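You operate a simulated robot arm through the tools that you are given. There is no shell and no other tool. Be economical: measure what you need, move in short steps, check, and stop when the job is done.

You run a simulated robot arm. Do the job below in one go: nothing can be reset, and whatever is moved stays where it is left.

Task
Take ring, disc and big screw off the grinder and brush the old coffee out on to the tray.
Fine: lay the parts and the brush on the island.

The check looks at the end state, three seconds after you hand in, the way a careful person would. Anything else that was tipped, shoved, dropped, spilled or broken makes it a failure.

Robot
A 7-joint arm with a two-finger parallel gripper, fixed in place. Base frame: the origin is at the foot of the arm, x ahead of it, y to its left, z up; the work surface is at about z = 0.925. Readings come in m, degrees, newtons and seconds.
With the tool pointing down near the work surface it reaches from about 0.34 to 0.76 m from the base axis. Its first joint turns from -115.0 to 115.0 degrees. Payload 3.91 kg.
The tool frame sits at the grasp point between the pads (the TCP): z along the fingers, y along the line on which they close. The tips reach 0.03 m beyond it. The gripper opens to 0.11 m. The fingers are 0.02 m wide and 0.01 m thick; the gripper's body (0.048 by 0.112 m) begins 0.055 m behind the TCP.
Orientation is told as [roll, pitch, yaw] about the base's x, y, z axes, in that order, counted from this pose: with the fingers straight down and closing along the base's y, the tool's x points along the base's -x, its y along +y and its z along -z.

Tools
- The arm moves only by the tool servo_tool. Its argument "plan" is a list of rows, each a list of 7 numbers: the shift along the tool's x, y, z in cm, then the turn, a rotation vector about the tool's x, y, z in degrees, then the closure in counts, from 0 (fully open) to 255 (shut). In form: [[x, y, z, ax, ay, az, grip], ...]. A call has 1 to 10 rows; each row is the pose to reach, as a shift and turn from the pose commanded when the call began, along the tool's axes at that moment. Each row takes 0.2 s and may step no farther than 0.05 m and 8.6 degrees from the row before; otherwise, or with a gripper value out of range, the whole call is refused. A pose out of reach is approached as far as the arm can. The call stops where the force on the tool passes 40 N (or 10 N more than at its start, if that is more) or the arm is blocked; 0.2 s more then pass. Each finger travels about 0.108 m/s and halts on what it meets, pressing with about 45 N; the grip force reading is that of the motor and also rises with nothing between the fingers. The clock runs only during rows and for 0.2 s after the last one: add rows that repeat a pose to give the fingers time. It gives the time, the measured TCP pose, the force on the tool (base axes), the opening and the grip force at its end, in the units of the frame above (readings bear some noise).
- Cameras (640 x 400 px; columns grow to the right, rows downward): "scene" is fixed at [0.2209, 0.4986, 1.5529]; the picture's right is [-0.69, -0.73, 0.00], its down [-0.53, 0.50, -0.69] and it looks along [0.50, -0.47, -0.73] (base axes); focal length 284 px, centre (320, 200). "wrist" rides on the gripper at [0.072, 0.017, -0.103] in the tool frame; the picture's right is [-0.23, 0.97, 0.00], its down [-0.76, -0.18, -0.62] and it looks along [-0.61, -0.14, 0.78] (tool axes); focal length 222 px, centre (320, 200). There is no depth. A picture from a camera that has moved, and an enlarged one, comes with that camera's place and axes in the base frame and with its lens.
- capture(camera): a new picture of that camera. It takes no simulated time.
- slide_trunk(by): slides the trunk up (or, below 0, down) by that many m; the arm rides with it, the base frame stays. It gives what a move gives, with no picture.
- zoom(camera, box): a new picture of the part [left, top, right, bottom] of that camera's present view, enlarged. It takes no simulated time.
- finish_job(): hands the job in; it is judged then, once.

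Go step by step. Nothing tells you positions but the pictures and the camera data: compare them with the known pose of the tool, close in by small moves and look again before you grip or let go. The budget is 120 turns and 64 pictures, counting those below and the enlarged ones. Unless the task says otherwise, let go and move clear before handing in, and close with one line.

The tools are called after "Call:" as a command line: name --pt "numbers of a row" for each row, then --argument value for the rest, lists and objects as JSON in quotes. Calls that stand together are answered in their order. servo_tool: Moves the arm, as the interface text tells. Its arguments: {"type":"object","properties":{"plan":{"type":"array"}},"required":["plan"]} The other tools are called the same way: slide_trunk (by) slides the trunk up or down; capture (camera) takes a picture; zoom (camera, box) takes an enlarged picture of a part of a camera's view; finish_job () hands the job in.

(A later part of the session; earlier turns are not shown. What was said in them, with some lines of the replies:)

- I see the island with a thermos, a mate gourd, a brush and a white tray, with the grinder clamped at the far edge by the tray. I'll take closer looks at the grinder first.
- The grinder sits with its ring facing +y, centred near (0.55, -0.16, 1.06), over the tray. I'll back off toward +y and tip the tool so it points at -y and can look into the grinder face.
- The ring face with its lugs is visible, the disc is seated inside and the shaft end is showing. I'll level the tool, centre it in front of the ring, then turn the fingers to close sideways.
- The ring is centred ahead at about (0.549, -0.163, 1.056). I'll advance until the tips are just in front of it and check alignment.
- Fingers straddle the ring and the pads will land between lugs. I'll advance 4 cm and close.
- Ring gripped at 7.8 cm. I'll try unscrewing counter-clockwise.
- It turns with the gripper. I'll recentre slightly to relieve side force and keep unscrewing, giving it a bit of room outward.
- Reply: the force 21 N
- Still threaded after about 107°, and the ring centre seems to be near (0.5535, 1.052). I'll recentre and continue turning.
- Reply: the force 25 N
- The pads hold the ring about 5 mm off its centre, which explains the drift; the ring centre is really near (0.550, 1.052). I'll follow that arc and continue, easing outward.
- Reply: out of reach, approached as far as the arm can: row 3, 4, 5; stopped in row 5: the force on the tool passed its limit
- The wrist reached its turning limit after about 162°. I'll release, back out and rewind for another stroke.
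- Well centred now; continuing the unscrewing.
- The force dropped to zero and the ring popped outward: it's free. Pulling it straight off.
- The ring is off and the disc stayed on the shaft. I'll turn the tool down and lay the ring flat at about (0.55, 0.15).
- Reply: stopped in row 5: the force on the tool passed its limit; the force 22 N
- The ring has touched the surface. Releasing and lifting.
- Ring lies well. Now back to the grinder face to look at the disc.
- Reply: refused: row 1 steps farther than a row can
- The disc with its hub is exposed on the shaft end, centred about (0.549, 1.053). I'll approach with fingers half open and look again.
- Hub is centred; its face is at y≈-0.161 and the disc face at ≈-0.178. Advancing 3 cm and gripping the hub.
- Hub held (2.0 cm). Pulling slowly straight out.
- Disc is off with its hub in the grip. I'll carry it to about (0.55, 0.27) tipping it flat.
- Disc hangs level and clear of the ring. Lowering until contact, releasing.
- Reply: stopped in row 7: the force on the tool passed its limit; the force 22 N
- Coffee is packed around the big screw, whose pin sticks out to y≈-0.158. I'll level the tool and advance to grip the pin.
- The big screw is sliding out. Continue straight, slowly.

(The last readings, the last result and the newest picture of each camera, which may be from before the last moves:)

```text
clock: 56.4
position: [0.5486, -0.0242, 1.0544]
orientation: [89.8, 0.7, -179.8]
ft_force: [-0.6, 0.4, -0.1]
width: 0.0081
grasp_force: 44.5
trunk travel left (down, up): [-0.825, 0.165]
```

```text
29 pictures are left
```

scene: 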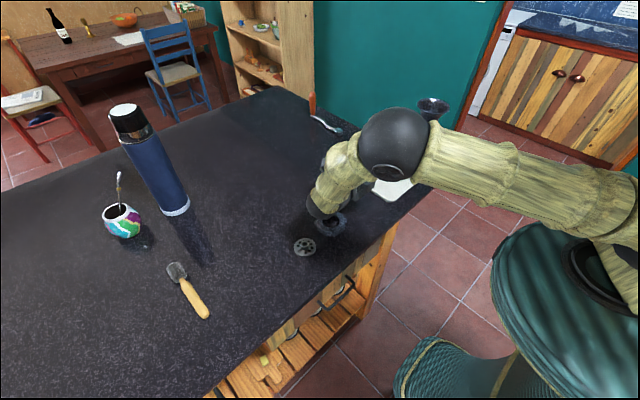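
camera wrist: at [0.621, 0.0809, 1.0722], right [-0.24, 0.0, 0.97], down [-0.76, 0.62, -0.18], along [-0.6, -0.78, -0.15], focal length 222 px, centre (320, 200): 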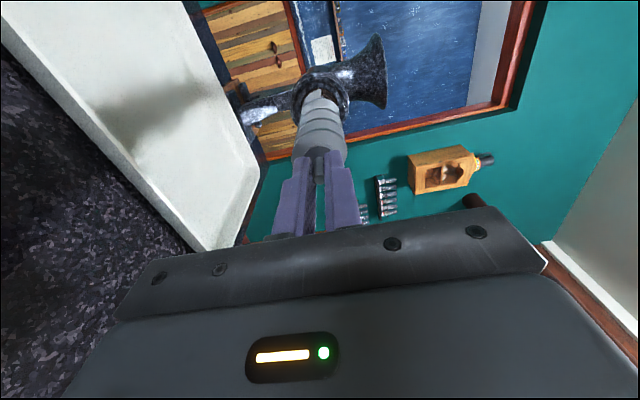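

Most of the screw is out; pulling the rest.

Call:
servo_tool --pt "0 0 -1.5 0 0 0 255" --pt "0 0 -3 0 0 0 255" --pt "0 0 -4.5 0 0 0 255" --pt "0 0 -6 0 0 0 255" --pt "0 0 -7.5 0 0 0 255"

Call:
zoom --camera "wrist" --box '[180, 30, 460, 230]'

```text
clock: 57.6
position: [0.5505, 0.0525, 1.0539]
orientation: [89.9, 0.6, -179.7]
ft_force: [0.1, 0.3, 0.2]
width: 0.008
grasp_force: 44.8
trunk travel left (down, up): [-0.825, 0.165]
```

```text
2.00 times, centred on (320, 130) of wrist
camera zoom: at [0.6216, 0.1583, 1.0722], right [-0.24, 0.0, 0.97], down [-0.76, 0.62, -0.18], along [-0.6, -0.78, -0.15], focal length 444 px, centre (320, 340)
```

zoom: 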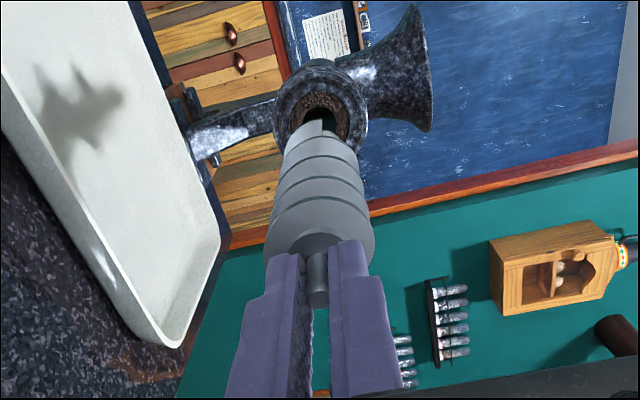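

The screw's tail is clearing the mouth; coffee remains in the barrel. I'll pull it fully clear, lift and roll the gripper so it can be laid down lengthwise.

Call:
servo_tool --pt "0 0 -2 0 0 0 255" --pt "0 0 -4 0 0 0 255" --pt "0 0 -6 0 0 0 255" --pt "0 1 -8 0 0 0 255" --pt "0 3 -10 0 0 0 255" --pt "0 6 -12 0 0 0 255" --pt "0 9 -13 0 0 0 255"

Call:
servo_tool --pt "0 0 0 0 0 8.5 255" --pt "0 0 0 0 0 17 255" --pt "0 0 0 0 0 25.5 255" --pt "0 0 0 0 0 34 255" --pt "0 0 0 0 0 42.5 255" --pt "0 0 0 0 0 51 255" --pt "0 0 0 0 0 59.5 255" --pt "0 0 0 0 0 68 255" --pt "0 0 0 0 0 76.5 255" --pt "0 0 0 0 0 85 255"

Call:
capture --camera "wrist"

Call:
capture --camera "scene"

```text
clock: 59.2
position: [0.5468, 0.1822, 1.1448]
orientation: [89.8, 0.6, -179.7]
ft_force: [0.2, 0.5, -3.0]
width: 0.0076
grasp_force: 45.1
trunk travel left (down, up): [-0.825, 0.165]
```

```text
clock: 61.4
position: [0.5471, 0.1832, 1.1446]
orientation: [86.7, 85.7, 176.9]
ft_force: [0.9, -0.2, -2.6]
width: 0.008
grasp_force: 45.3
trunk travel left (down, up): [-0.825, 0.165]
```

```text
27 pictures are left
camera wrist: at [0.5353, 0.2866, 1.2178], right [-0.99, 0.0, -0.16], down [0.12, 0.63, -0.77], along [0.1, -0.78, -0.62], focal length 222 px, centre (320, 200)
```

wrist: 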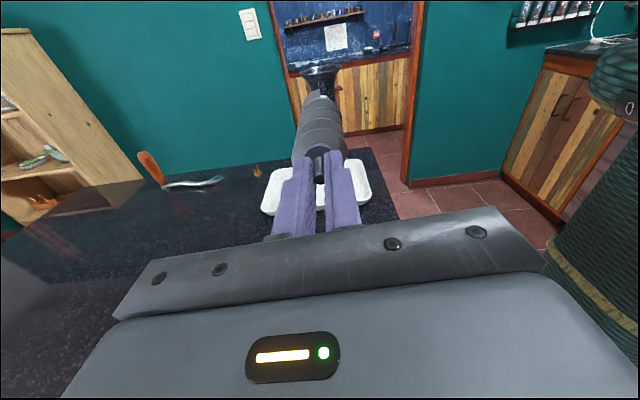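

```text
26 pictures are left
```

scene: 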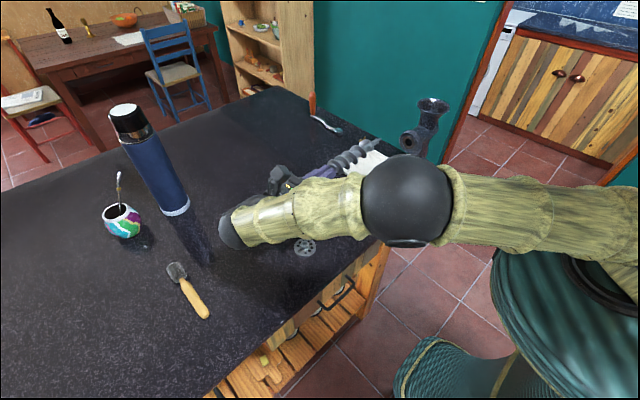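

Screw is held cleanly. I'll swing it to point along +x, over the free area near (0.5, 0.38).

Call:
servo_tool --pt "0 0.5 -2 8.5 0 0 255" --pt "0 1 -4 17 0 0 255" --pt "0 1.5 -6 25.5 0 0 255" --pt "0 2 -8 34 0 0 255" --pt "0 2.5 -10 42.5 0 0 255" --pt "0 3 -12 51 0 0 255" --pt "0 3.5 -14 59.5 0 0 255" --pt "0 4 -16 68 0 0 255" --pt "0 4.5 -18 76.5 0 0 255" --pt "0 4.7 -20 85 0 0 255"

Call:
capture --camera "scene"

```text
clock: 63.6
position: [0.5004, 0.3835, 1.1473]
orientation: [2.2, 85.6, 177.4]
ft_force: [-0.6, -0.6, -3.5]
width: 0.0077
grasp_force: 45.0
trunk travel left (down, up): [-0.825, 0.165]
```

```text
25 pictures are left
```

scene: 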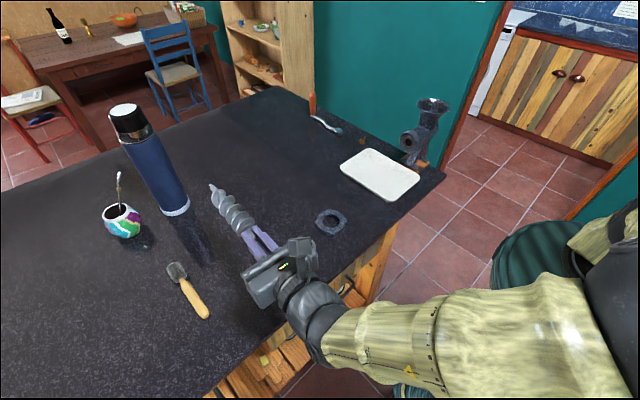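

Reorientation worked. I'll tilt it about 20° down and lower toward the counter.

Call:
servo_tool --pt "-3 0 1 0 -5 0 255" --pt "-6 0 2 0 -10 0 255" --pt "-9 0 2 0 -15 0 255" --pt "-12 0 2 0 -15 0 255" --pt "-13.5 0 2 0 -15 0 255"

Call:
zoom --camera "scene" --box '[130, 150, 370, 320]'

```text
clock: 64.8
position: [0.5098, 0.3812, 1.0133]
orientation: [0.3, 70.7, 175.6]
ft_force: [-0.1, 0.1, -3.0]
width: 0.008
grasp_force: 45.5
trunk travel left (down, up): [-0.825, 0.165]
```

```text
2.35 times, centred on (250, 235) of scene
camera zoom: at [0.2209, 0.4986, 1.5529], right [-0.69, -0.73, 0.0], down [-0.53, 0.5, -0.69], along [0.5, -0.47, -0.73], focal length 668 px, centre (485, 118)
```

zoom: 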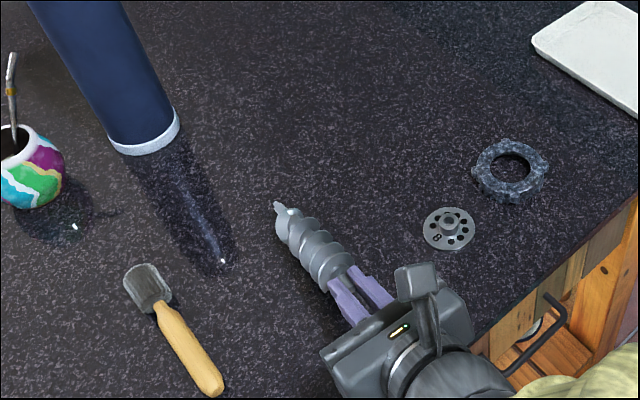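

Call:
servo_tool --pt "-1.4 0 0.5 0 0 0 255" --pt "-2.4 0 0.8 0 0 0 255" --pt "-3 0 1.0 0 0 0 255" --pt "-3.3 0 1.1 0 0 0 255" --pt "-3.6 0 1.2 0 0 0 255" --pt "-3.9 0 1.3 0 0 0 255" --pt "-4.2 0 1.4 0 0 0 255" --pt "-4.5 0 1.5 0 0 0 255"

Call:
zoom --camera "scene" --box '[190, 190, 310, 290]'

```text
clock: 66.6
position: [0.5078, 0.3797, 0.9648]
orientation: [0.4, 70.8, 175.7]
ft_force: [-6.2, 1.1, 9.5]
width: 0.008
grasp_force: 44.5
trunk travel left (down, up): [-0.825, 0.165]
```

```text
4.00 times, centred on (250, 240) of scene
camera zoom: at [0.2209, 0.4986, 1.5529], right [-0.69, -0.73, 0.0], down [-0.53, 0.5, -0.69], along [0.5, -0.47, -0.73], focal length 1136 px, centre (600, 40)
```

zoom: 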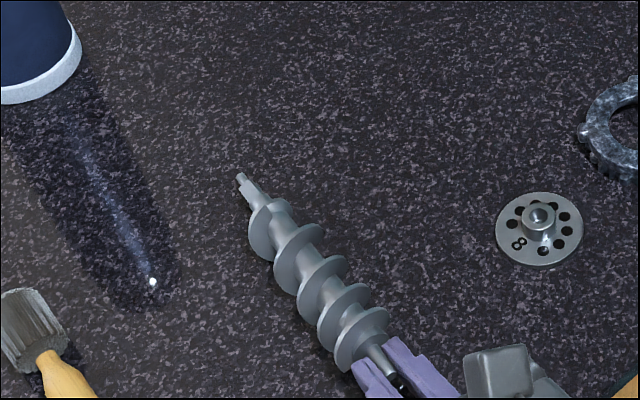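

Tail is touching. I'll level the tilt while lowering so the whole screw comes down flat.

Call:
servo_tool --pt "-0.1 0 0 0 2 0 255" --pt "-0.4 0 0.1 0 4 0 255" --pt "-0.7 0 0.2 0 6 0 255" --pt "-1.0 0 0.3 0 8 0 255" --pt "-1.3 0 0.4 0 9 0 255" --pt "-1.5 0 0.5 0 9 0 255"

Call:
zoom --camera "scene" --box '[190, 190, 310, 290]'

```text
clock: 67.6
position: [0.5078, 0.3821, 0.9626]
orientation: [-1.2, 79.3, 174.2]
ft_force: [-10.7, -5.8, 23.1]
width: 0.0079
grasp_force: 44.5
trunk travel left (down, up): [-0.825, 0.165]
stopped in row 5: the force on the tool passed its limit (the readings are from after the stop); the commanded pose is now the measured one
```

```text
4.00 times, centred on (250, 240) of scene
camera zoom: at [0.2209, 0.4986, 1.5529], right [-0.69, -0.73, 0.0], down [-0.53, 0.5, -0.69], along [0.5, -0.47, -0.73], focal length 1136 px, centre (600, 40)
```

zoom: 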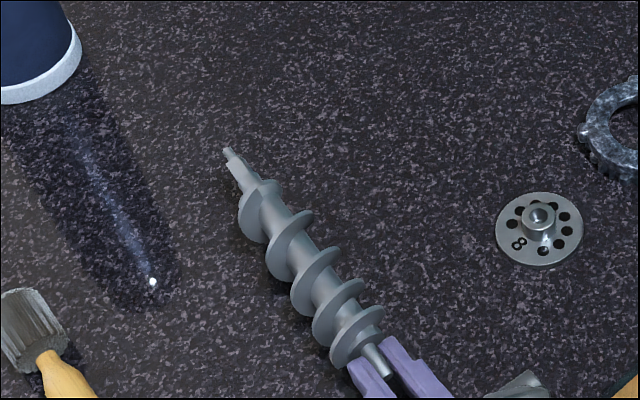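

Call:
servo_tool --pt "-0.3 0 0.05 0 0 0 255" --pt "-0.6 0 0.1 0 0 0 255" --pt "-0.9 0 0.15 0 0 0 255"

```text
clock: 68.0
position: [0.5078, 0.3825, 0.9635]
orientation: [-2.3, 79.8, 173.1]
ft_force: [-9.8, -4.1, 21.4]
width: 0.0077
grasp_force: 45.2
trunk travel left (down, up): [-0.825, 0.165]
stopped in row 2: the force on the tool passed its limit (the readings are from after the stop); the commanded pose is now the measured one
```

It's firmly supported; releasing gently and checking before backing out.

Call:
servo_tool --pt "0 0 0 0 0 0 230" --pt "0 0 0 0 0 0 200" --pt "0 0 0 0 0 0 190" --pt "0 0 0 0 0 0 190"

Call:
zoom --camera "scene" --box '[190, 190, 310, 290]'

```text
clock: 69.0
position: [0.5083, 0.3814, 0.9642]
orientation: [-2.6, 79.8, 172.9]
ft_force: [-5.6, 2.0, 34.0]
width: 0.0278
grasp_force: 0.0
trunk travel left (down, up): [-0.825, 0.165]
```

```text
4.00 times, centred on (250, 240) of scene
camera zoom: at [0.2209, 0.4986, 1.5529], right [-0.69, -0.73, 0.0], down [-0.53, 0.5, -0.69], along [0.5, -0.47, -0.73], focal length 1136 px, centre (600, 40)
```

zoom: 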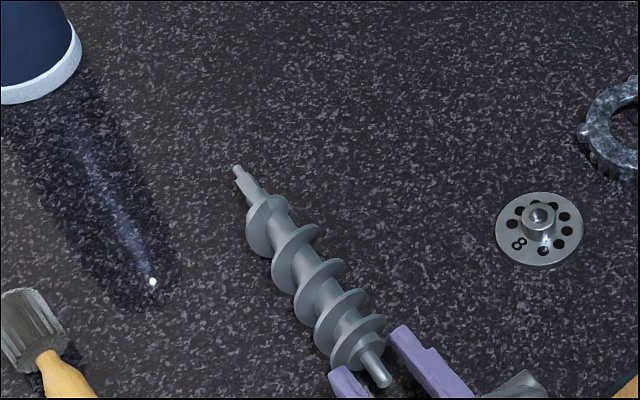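

The screw lies freely on the counter (the gripper body was what touched). Backing out and lifting.

Call:
servo_tool --pt "0.5 0 0 0 0 0 190" --pt "1 0 -1.5 0 0 0 190" --pt "1.5 0 -4 0 0 0 190" --pt "4 0 -6 0 0 0 190" --pt "8 0 -7 0 0 0 190" --pt "12 0 -7 0 0 0 190" --pt "16 0 -7 0 0 0 190"

Call:
capture --camera "scene"

```text
clock: 70.6
position: [0.4707, 0.3839, 1.1323]
orientation: [-1.7, 79.5, 173.7]
ft_force: [0.6, 0.8, 0.0]
width: 0.0281
grasp_force: 0.1
trunk travel left (down, up): [-0.825, 0.165]
```

```text
20 pictures are left
```

scene: 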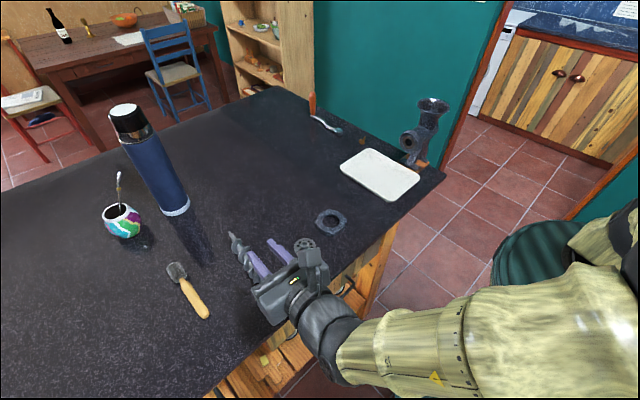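

Screw is laid. Next the brush: it lies along x at y≈0.518 with the handle end at x≈0.57. I'll come in tilted ~50° so the brush can later go horizontally into the barrel.

Call:
servo_tool --pt "-0.3 -2.5 0.5 1 -8 0 100" --pt "-0.6 -5.0 1 2 -16 0 100" --pt "-1 -7.5 2 3 -24 0 100" --pt "-1.4 -10 3 4 -32 0 100" --pt "-1.8 -12.5 4 4.5 -40 0 100" --pt "-2 -13.5 4.4 4.5 -40 0 100"

Call:
capture --camera "wrist"

Call:
zoom --camera "scene" --box '[140, 210, 300, 330]'

```text
clock: 72.0
position: [0.5215, 0.5179, 1.1026]
orientation: [-3.4, 39.3, 176.9]
ft_force: [0.8, 0.7, -0.3]
width: 0.067
grasp_force: 0.0
trunk travel left (down, up): [-0.825, 0.165]
```

```text
19 pictures are left
camera wrist: at [0.511, 0.4969, 1.2271], right [-0.19, -0.96, -0.19], down [-0.98, 0.19, 0.0], along [0.03, 0.19, -0.98], focal length 222 px, centre (320, 200)
```

wrist: 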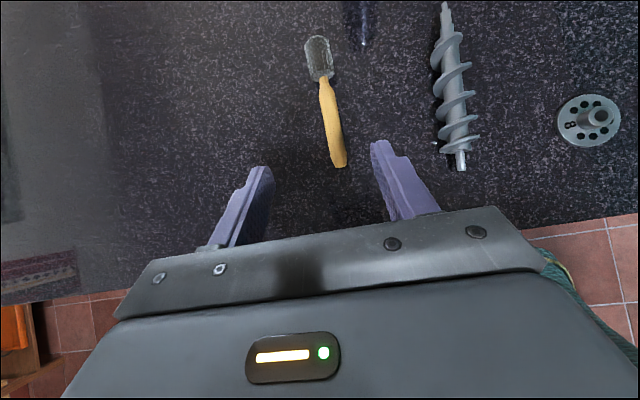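

```text
3.33 times, centred on (220, 270) of scene
camera zoom: at [0.2209, 0.4986, 1.5529], right [-0.69, -0.73, 0.0], down [-0.53, 0.5, -0.69], along [0.5, -0.47, -0.73], focal length 947 px, centre (653, -33)
```

zoom: 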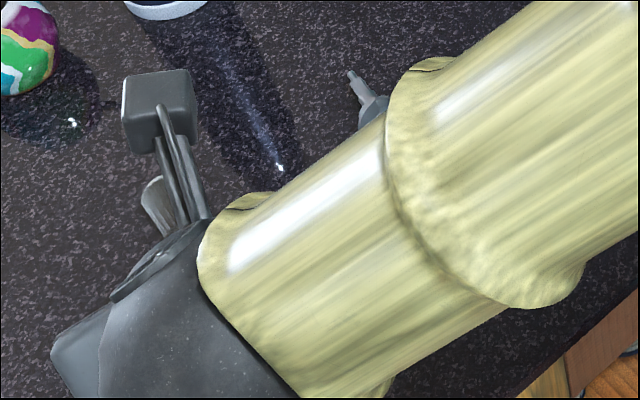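

Brush axis is at y≈0.516, handle from x≈0.56 to 0.675. Descending onto the handle end.

Call:
servo_tool --pt "-1.3 0.2 3.5 0 0 0 120" --pt "-2.6 0.4 7 0 0 0 120" --pt "-3.9 0.6 10 0 0 0 120" --pt "-4.8 0.75 12.6 0 0 0 120"

Call:
zoom --camera "wrist" --box '[200, 30, 440, 230]'

```text
clock: 73.0
position: [0.5648, 0.5158, 0.977]
orientation: [-3.2, 39.6, 177.0]
ft_force: [0.2, 0.5, -0.3]
width: 0.0582
grasp_force: 0.0
trunk travel left (down, up): [-0.825, 0.165]
```

```text
2.00 times, centred on (320, 130) of wrist
camera zoom: at [0.5544, 0.4949, 1.1004], right [-0.19, -0.96, -0.19], down [-0.98, 0.19, 0.0], along [0.03, 0.18, -0.98], focal length 444 px, centre (320, 340)
```

zoom: 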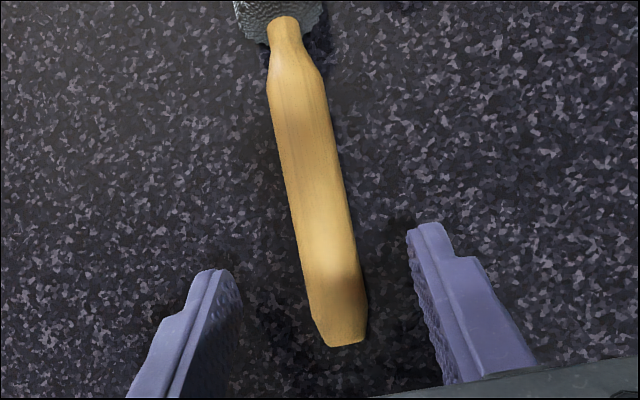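

Call:
servo_tool --pt "-0.3 0.05 0.9 0 0 0 120" --pt "-0.6 0.1 1.6 0 0 0 120" --pt "-0.7 0.1 1.9 0 0 0 120"

Call:
servo_tool --pt "0 0 0 0 0 0 180" --pt "0 0 0 0 0 0 255" --pt "0 0 0 0 0 0 255" --pt "0 0 0 0 0 0 255"

Call:
servo_tool --pt "1 0 -1.2 0 0 0 255" --pt "3 0 -3.7 0 0 0 255" --pt "5 0 -6.2 0 0 0 255" --pt "7.5 0 -9 0 0 0 255" --pt "10 0 -12 0 0 0 255"

Call:
capture --camera "wrist"

```text
clock: 73.8
position: [0.5706, 0.5145, 0.961]
orientation: [-3.5, 39.8, 177.1]
ft_force: [-7.6, -2.3, 19.2]
width: 0.0584
grasp_force: 0.6
trunk travel left (down, up): [-0.825, 0.165]
```

```text
clock: 74.3
position: [0.5724, 0.5126, 0.9598]
orientation: [-3.2, 39.9, 176.9]
ft_force: [1.4, 1.2, 10.6]
width: 0.0185
grasp_force: 40.4
trunk travel left (down, up): [-0.825, 0.165]
stopped in row 2: the force on the tool passed its limit (the readings are from after the stop); the commanded pose is now the measured one
```

```text
clock: 75.5
position: [0.5732, 0.5063, 1.1143]
orientation: [-2.8, 39.5, 177.2]
ft_force: [0.2, 0.6, -1.2]
width: 0.0181
grasp_force: 45.0
trunk travel left (down, up): [-0.825, 0.165]
```

```text
16 pictures are left
camera wrist: at [0.5618, 0.4863, 1.239], right [-0.19, -0.96, -0.18], down [-0.98, 0.2, 0.0], along [0.04, 0.18, -0.98], focal length 222 px, centre (320, 200)
```

wrist: 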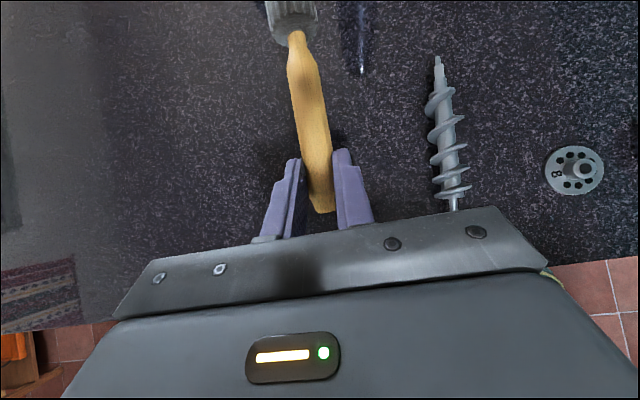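

Brush in hand. I'll swing it clockwise to point at -y while carrying it above the parts toward the grinder.

Call:
servo_tool --pt "0 3 -0.3 -5.4 0.4 6.56 255" --pt "0 6 -0.6 -10.8 0.8 13.1 255" --pt "0 9 -0.9 -16.1 1.2 19.7 255" --pt "0 12 -1.2 -21.5 1.6 26.2 255" --pt "0 15 -1.5 -26.9 2 32.8 255" --pt "0 18 -1.8 -32.3 2.3 39.4 255" --pt "0 21 -2.1 -37.7 2.7 45.9 255" --pt "0.1 25 -2.4 -43 3.1 52.5 255" --pt "0.1 29 -2.7 -48.4 3.5 59 255" --pt "0.2 33 -3 -53.8 3.9 65.6 255"

Call:
capture --camera "wrist"

Call:
capture --camera "scene"

```text
clock: 77.7
position: [0.5488, 0.1733, 1.1252]
orientation: [-3.8, 39.8, 91.4]
ft_force: [-0.4, 0.6, -0.6]
width: 0.018
grasp_force: 44.5
trunk travel left (down, up): [-0.825, 0.165]
```

```text
15 pictures are left
camera wrist: at [0.524, 0.1841, 1.2497], right [-0.97, 0.11, -0.19], down [0.11, 0.99, 0.0], along [0.19, -0.02, -0.98], focal length 222 px, centre (320, 200)
```

wrist: 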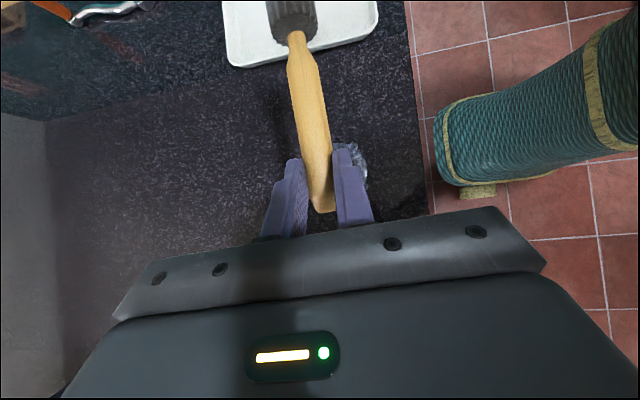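

```text
14 pictures are left
```

scene: 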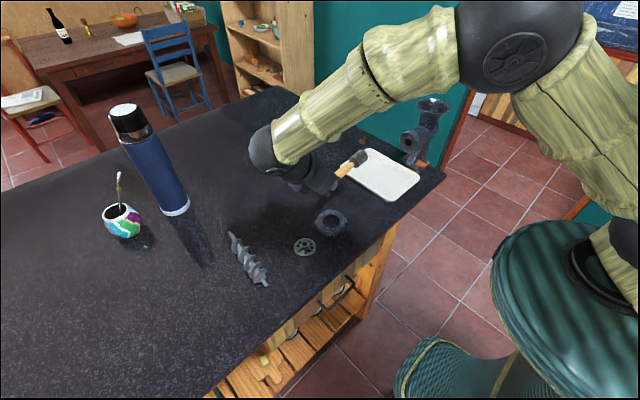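

Brush points nearly at the grinder. I'll straighten its heading by 3° and bring the bristle tip just in front of the mouth at barrel height.

Call:
servo_tool --pt "1.6 0.25 2.9 -1 0.1 1.2 255" --pt "3.2 0.5 5.8 -1.9 0.1 2.3 255" --pt "4.8 0.8 8.7 -1.9 0.1 2.3 255" --pt "6.34 1.05 11.62 -1.9 0.1 2.3 255" --pt "6.34 1.05 11.62 -1.9 0.1 2.3 255"

Call:
capture --camera "wrist"

Call:
zoom --camera "scene" --box '[320, 80, 460, 210]'

```text
clock: 78.9
position: [0.5511, 0.0507, 1.0771]
orientation: [-3.8, 39.7, 88.6]
ft_force: [-0.1, 0.3, -1.0]
width: 0.0181
grasp_force: 45.3
trunk travel left (down, up): [-0.825, 0.165]
```

```text
13 pictures are left
camera wrist: at [0.5267, 0.0624, 1.201], right [-0.97, 0.16, -0.19], down [0.16, 0.99, 0.0], along [0.19, -0.03, -0.98], focal length 222 px, centre (320, 200)
```

wrist: 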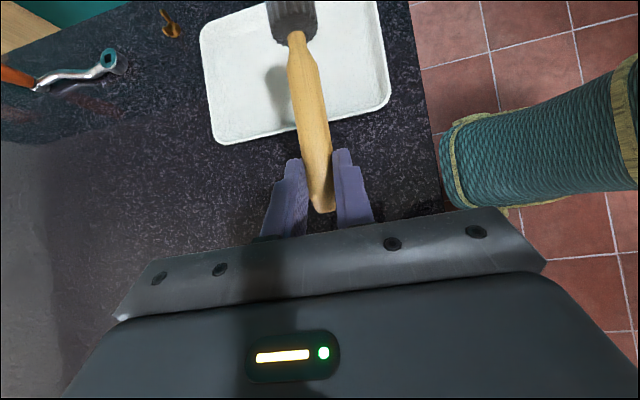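

```text
3.08 times, centred on (390, 145) of scene
camera zoom: at [0.2209, 0.4986, 1.5529], right [-0.69, -0.73, 0.0], down [-0.53, 0.5, -0.69], along [0.5, -0.47, -0.73], focal length 874 px, centre (105, 369)
```

zoom: 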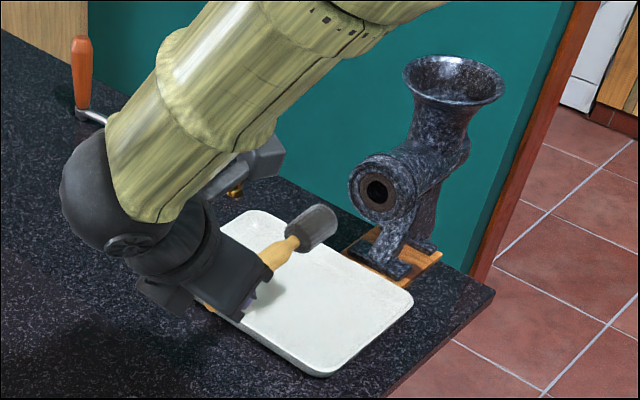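

The tip needs ~6 mm toward -x and 3 mm up by comparison with the mouth. I'll correct, bring the tip up to the mouth and check.

Call:
servo_tool --pt "0.2 0.6 -0.26 0 0 0 255" --pt "1.74 0.61 1.0 0 0 0 255" --pt "3.3 0.63 2.27 0 0 0 255" --pt "4.4 0.64 3.2 0 0 0 255" --pt "4.4 0.64 3.2 0 0 0 255"

Call:
zoom --camera "scene" --box '[360, 100, 450, 180]'

```text
clock: 80.1
position: [0.5448, -0.0033, 1.0791]
orientation: [-3.9, 39.7, 88.7]
ft_force: [-0.3, -0.6, -0.3]
width: 0.0178
grasp_force: 45.1
trunk travel left (down, up): [-0.825, 0.165]
```

```text
5.00 times, centred on (405, 140) of scene
camera zoom: at [0.2209, 0.4986, 1.5529], right [-0.69, -0.73, 0.0], down [-0.53, 0.5, -0.69], along [0.5, -0.47, -0.73], focal length 1420 px, centre (-105, 500)
```

zoom: 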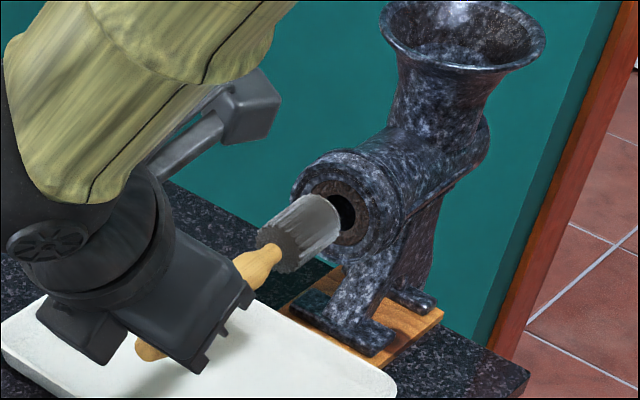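

The tip is aligned sideways but sits roughly 7 mm high. I'll lower it and nudge into the mouth slowly.

Call:
servo_tool --pt "-0.44 0 0.54 0 0 0 255" --pt "-0.05 0 0.86 0 0 0 255" --pt "0.33 0 1.17 0 0 0 255" --pt "0.72 0 1.5 0 0 0 255" --pt "1.1 0 1.8 0 0 0 255" --pt "1.5 0 2.12 0 0 0 255"

Call:
zoom --camera "scene" --box '[360, 100, 450, 180]'

```text
clock: 81.5
position: [0.5437, -0.0265, 1.0722]
orientation: [-3.9, 39.7, 88.6]
ft_force: [-0.5, 2.2, -0.8]
width: 0.018
grasp_force: 44.8
trunk travel left (down, up): [-0.825, 0.165]
```

```text
5.00 times, centred on (405, 140) of scene
camera zoom: at [0.2209, 0.4986, 1.5529], right [-0.69, -0.73, 0.0], down [-0.53, 0.5, -0.69], along [0.5, -0.47, -0.73], focal length 1420 px, centre (-105, 500)
```

zoom: 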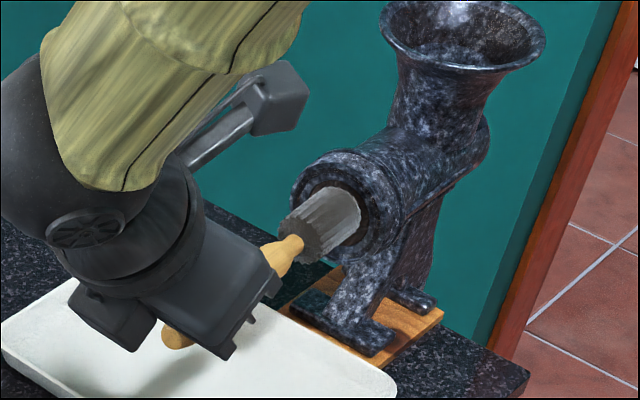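

Tip is in the mouth with almost no force. Push the brush deeper slowly, then pull out to sweep coffee to the tray.

Call:
servo_tool --pt "0.77 0 0.63 0 0 0 255" --pt "1.54 0 1.27 0 0 0 255" --pt "2.3 0 1.9 0 0 0 255" --pt "3.1 0 2.5 0 0 0 255" --pt "3.85 0 3.2 0 0 0 255" --pt "4.6 0 3.8 0 0 0 255" --pt "5.4 0 4.4 0 0 0 255" --pt "6.2 0 5.1 0 0 0 255" --pt "6.9 0 5.7 0 0 0 255"

Call:
zoom --camera "scene" --box '[340, 90, 460, 200]'

```text
clock: 83.5
position: [0.5455, -0.1193, 1.0733]
orientation: [-3.8, 39.7, 88.6]
ft_force: [-0.2, -0.5, 0.3]
width: 0.0181
grasp_force: 44.6
trunk travel left (down, up): [-0.825, 0.165]
```

```text
3.64 times, centred on (400, 145) of scene
camera zoom: at [0.2209, 0.4986, 1.5529], right [-0.69, -0.73, 0.0], down [-0.53, 0.5, -0.69], along [0.5, -0.47, -0.73], focal length 1033 px, centre (29, 400)
```

zoom: 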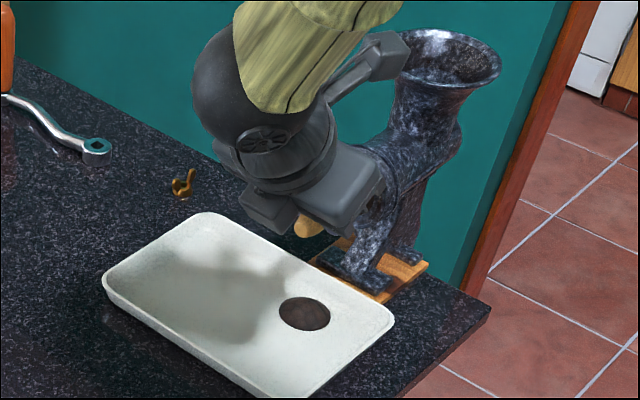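

Coffee is falling onto the tray. A few more in-and-out strokes with small sideways offsets.

Call:
servo_tool --pt "-1.9 0.2 -1.6 0 0 0 255" --pt "-3.85 0.2 -3.2 0 0 0 255" --pt "-5.4 0.2 -4.4 0 0 0 255" --pt "-3.85 -0.2 -3.2 0 0 0 255" --pt "-1.9 -0.2 -1.6 0 0 0 255" --pt "0.3 -0.2 0.2 0 0 0 255" --pt "-1.9 -0.2 -1.6 0 0 0 255" --pt "-3.85 -0.2 -3.2 0 0 0 255" --pt "-5.4 0 -4.4 0 0 0 255"

Call:
servo_tool --pt "1.4 0 1.8 0 0 0 255" --pt "3.4 0 3.4 0 0 0 255" --pt "5.4 0 4.6 0 0 0 255" --pt "3.4 0 3.4 0 0 0 255" --pt "1.4 0 1.8 0 0 0 255" --pt "0.2 0 -0.3 0 0 0 255" --pt "2.1 0 1.3 0 0 0 255" --pt "4.2 0 3.0 0 0 0 255" --pt "5.6 0 4.2 0 0 0 255"

Call:
servo_tool --pt "-1.9 0 -1.6 0 0 0 255" --pt "-3.85 0 -3.2 0 0 0 255" --pt "-5.4 0 -4.4 0 0 0 255" --pt "-7.3 0 -6 0 0 0 255" --pt "-9.3 0 -7.6 0 0 0 255" --pt "-11.5 0 -9.5 0 0 0 255" --pt "-14 0 -11.5 0 0 0 255"

Call:
zoom --camera "scene" --box '[340, 90, 460, 200]'

```text
clock: 85.5
position: [0.5466, -0.0456, 1.0723]
orientation: [-3.8, 39.7, 88.6]
ft_force: [-0.2, 0.0, 0.0]
width: 0.0181
grasp_force: 44.9
trunk travel left (down, up): [-0.825, 0.165]
```

```text
clock: 87.5
position: [0.5469, -0.1177, 1.0758]
orientation: [-3.8, 39.7, 88.6]
ft_force: [-0.6, 1.7, -11.6]
width: 0.0181
grasp_force: 45.4
trunk travel left (down, up): [-0.825, 0.165]
```

```text
clock: 89.1
position: [0.5434, 0.0629, 1.0732]
orientation: [-3.7, 39.8, 88.7]
ft_force: [0.7, -0.6, -1.0]
width: 0.0181
grasp_force: 44.7
trunk travel left (down, up): [-0.825, 0.165]
```

```text
3.64 times, centred on (400, 145) of scene
camera zoom: at [0.2209, 0.4986, 1.5529], right [-0.69, -0.73, 0.0], down [-0.53, 0.5, -0.69], along [0.5, -0.47, -0.73], focal length 1033 px, centre (29, 400)
```

zoom: 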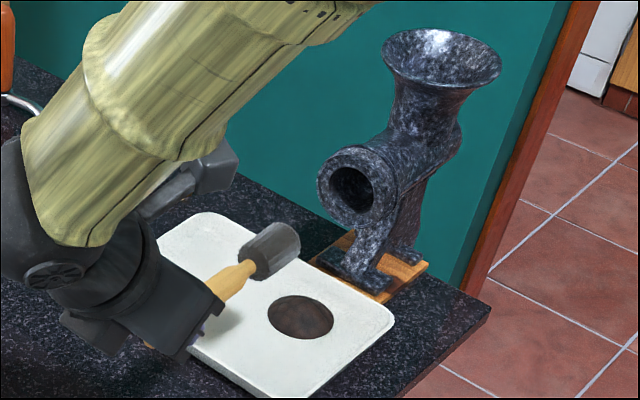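

Call:
zoom --camera "scene" --box '[390, 125, 425, 155]'

```text
13.33 times, centred on (408, 140) of scene
camera zoom: at [0.2209, 0.4986, 1.5529], right [-0.69, -0.73, 0.0], down [-0.53, 0.5, -0.69], along [0.5, -0.47, -0.73], focal length 3787 px, centre (-847, 1000)
```

zoom: 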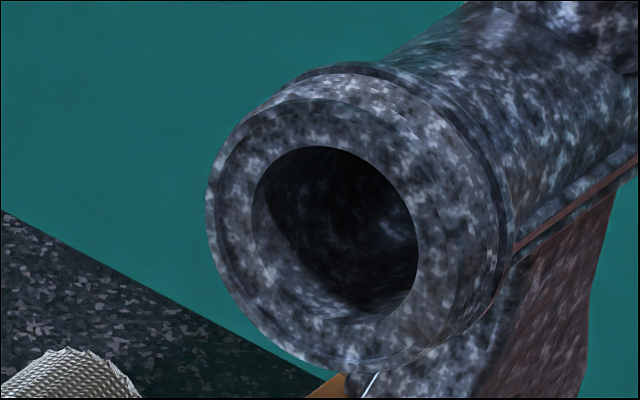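

The barrel is clean and the coffee is in the tray. Now I'll carry the brush back, reversing the swing, to lay it at its old spot.

Call:
servo_tool --pt "-2.2 -0.3 -3.3 5.4 -0.4 -6.6 255" --pt "-5.4 -0.7 -6.5 10.8 -0.8 -13.1 255" --pt "-8.7 -1 -9.6 16.1 -1.2 -19.7 255" --pt "-12 -1.4 -12.7 21.5 -1.6 -26.2 255" --pt "-15.3 -1.7 -15.8 26.9 -2 -32.8 255" --pt "-18.6 -2.1 -18.9 32.3 -2.3 -39.4 255" --pt "-21.9 -2.4 -22 37.7 -2.7 -45.9 255" --pt "-25.3 -2.8 -25.1 43 -3.1 -52.5 255" --pt "-28.7 -3.1 -28.3 48.4 -3.5 -59 255" --pt "-32.1 -3.5 -31.5 53.8 -3.9 -65.6 255"

Call:
capture --camera "wrist"

```text
clock: 91.3
position: [0.5704, 0.5142, 1.1097]
orientation: [-2.8, 39.6, 174.4]
ft_force: [0.0, -0.7, -0.2]
width: 0.0177
grasp_force: 45.4
trunk travel left (down, up): [-0.825, 0.165]
```

```text
6 pictures are left
camera wrist: at [0.5577, 0.4944, 1.2356], right [-0.24, -0.95, -0.18], down [-0.97, 0.24, 0.0], along [0.04, 0.18, -0.98], focal length 222 px, centre (320, 200)
```

wrist: 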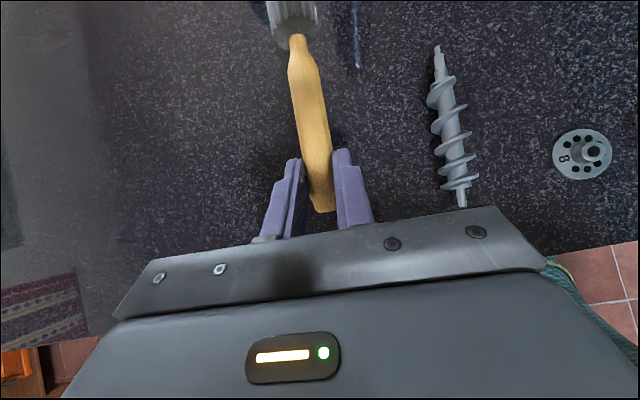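

Clear spot below. Lowering straight down until touch.

Call:
servo_tool --pt "-2.5 0.2 3.1 0 0 0 255" --pt "-5.1 0.37 6.2 0 0 0 255" --pt "-7.6 0.55 9.3 0 0 0 255" --pt "-8.5 0.62 10.4 0 0 0 255" --pt "-8.9 0.64 10.8 0 0 0 255" --pt "-9.2 0.66 11.2 0 0 0 255" --pt "-9.4 0.68 11.45 0 0 0 255" --pt "-9.6 0.7 11.7 0 0 0 255"

Call:
zoom --camera "wrist" --box '[200, 0, 440, 230]'

```text
clock: 93.1
position: [0.5686, 0.5113, 0.9629]
orientation: [-3.1, 39.8, 174.0]
ft_force: [-0.4, -0.3, 6.4]
width: 0.0182
grasp_force: 45.4
trunk travel left (down, up): [-0.825, 0.165]
```

```text
1.74 times, centred on (320, 115) of wrist
camera zoom: at [0.5571, 0.4923, 1.0875], right [-0.24, -0.95, -0.19], down [-0.97, 0.25, 0.0], along [0.05, 0.18, -0.98], focal length 386 px, centre (320, 348)
```

zoom: 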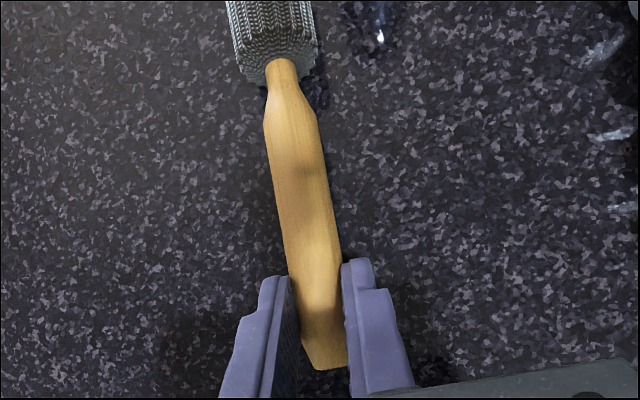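

The brush is in light contact with the counter. Releasing and rising clear.

Call:
servo_tool --pt "0 0 0 0 0 0 220" --pt "0 0 0 0 0 0 140" --pt "0 0 0 0 0 0 120" --pt "0.3 0 -0.3 0 0 0 120" --pt "0 0 -2 0 0 0 120" --pt "0 0 -5 0 0 0 120" --pt "0 0 -9 0 0 0 120" --pt "0 0 -13 0 0 0 120" --pt "0 0 -17 0 0 0 120" --pt "0 0 -21 0 0 0 120"

Call:
capture --camera "scene"

Call:
capture --camera "wrist"

```text
clock: 95.3
position: [0.4342, 0.5113, 1.1232]
orientation: [-2.9, 39.6, 174.0]
ft_force: [0.4, -0.3, 0.4]
width: 0.0582
grasp_force: 0.0
trunk travel left (down, up): [-0.825, 0.165]
```

```text
4 pictures are left
```

scene: 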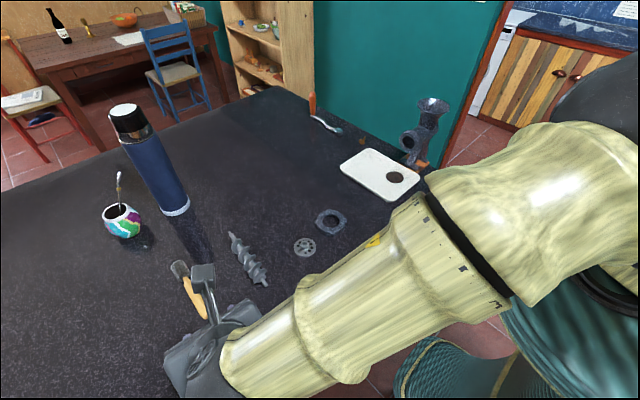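

```text
3 pictures are left
camera wrist: at [0.4215, 0.492, 1.248], right [-0.24, -0.95, -0.18], down [-0.97, 0.25, 0.0], along [0.04, 0.18, -0.98], focal length 222 px, centre (320, 200)
```

wrist: 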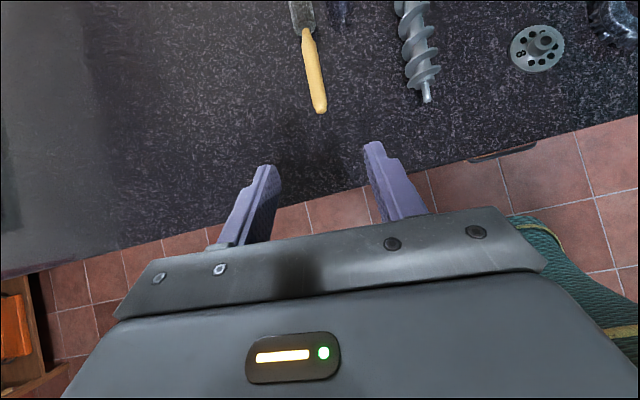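

Everything is laid down and the arm is clear. One check around the tray for stray coffee.

Call:
zoom --camera "scene" --box '[300, 110, 460, 230]'

```text
3.33 times, centred on (380, 170) of scene
camera zoom: at [0.2209, 0.4986, 1.5529], right [-0.69, -0.73, 0.0], down [-0.53, 0.5, -0.69], along [0.5, -0.47, -0.73], focal length 947 px, centre (120, 300)
```

zoom: 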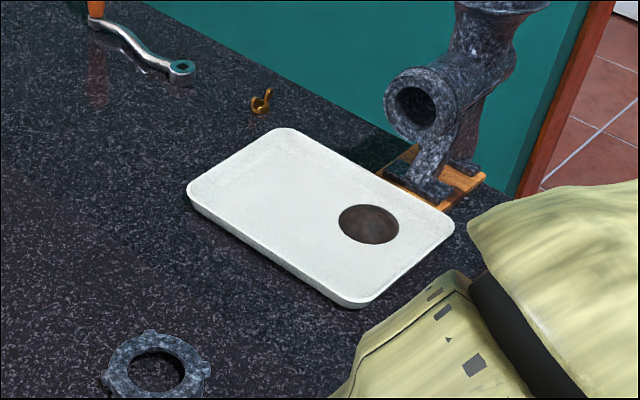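

The coffee is all in the tray, the barrel is clean, and nothing else has moved. Handing in.

Call:
finish_job

```text
The job is handed in.
```

The ring, disc and big screw are off the grinder and lying on the island with the brush, and the old coffee is brushed out onto the tray.
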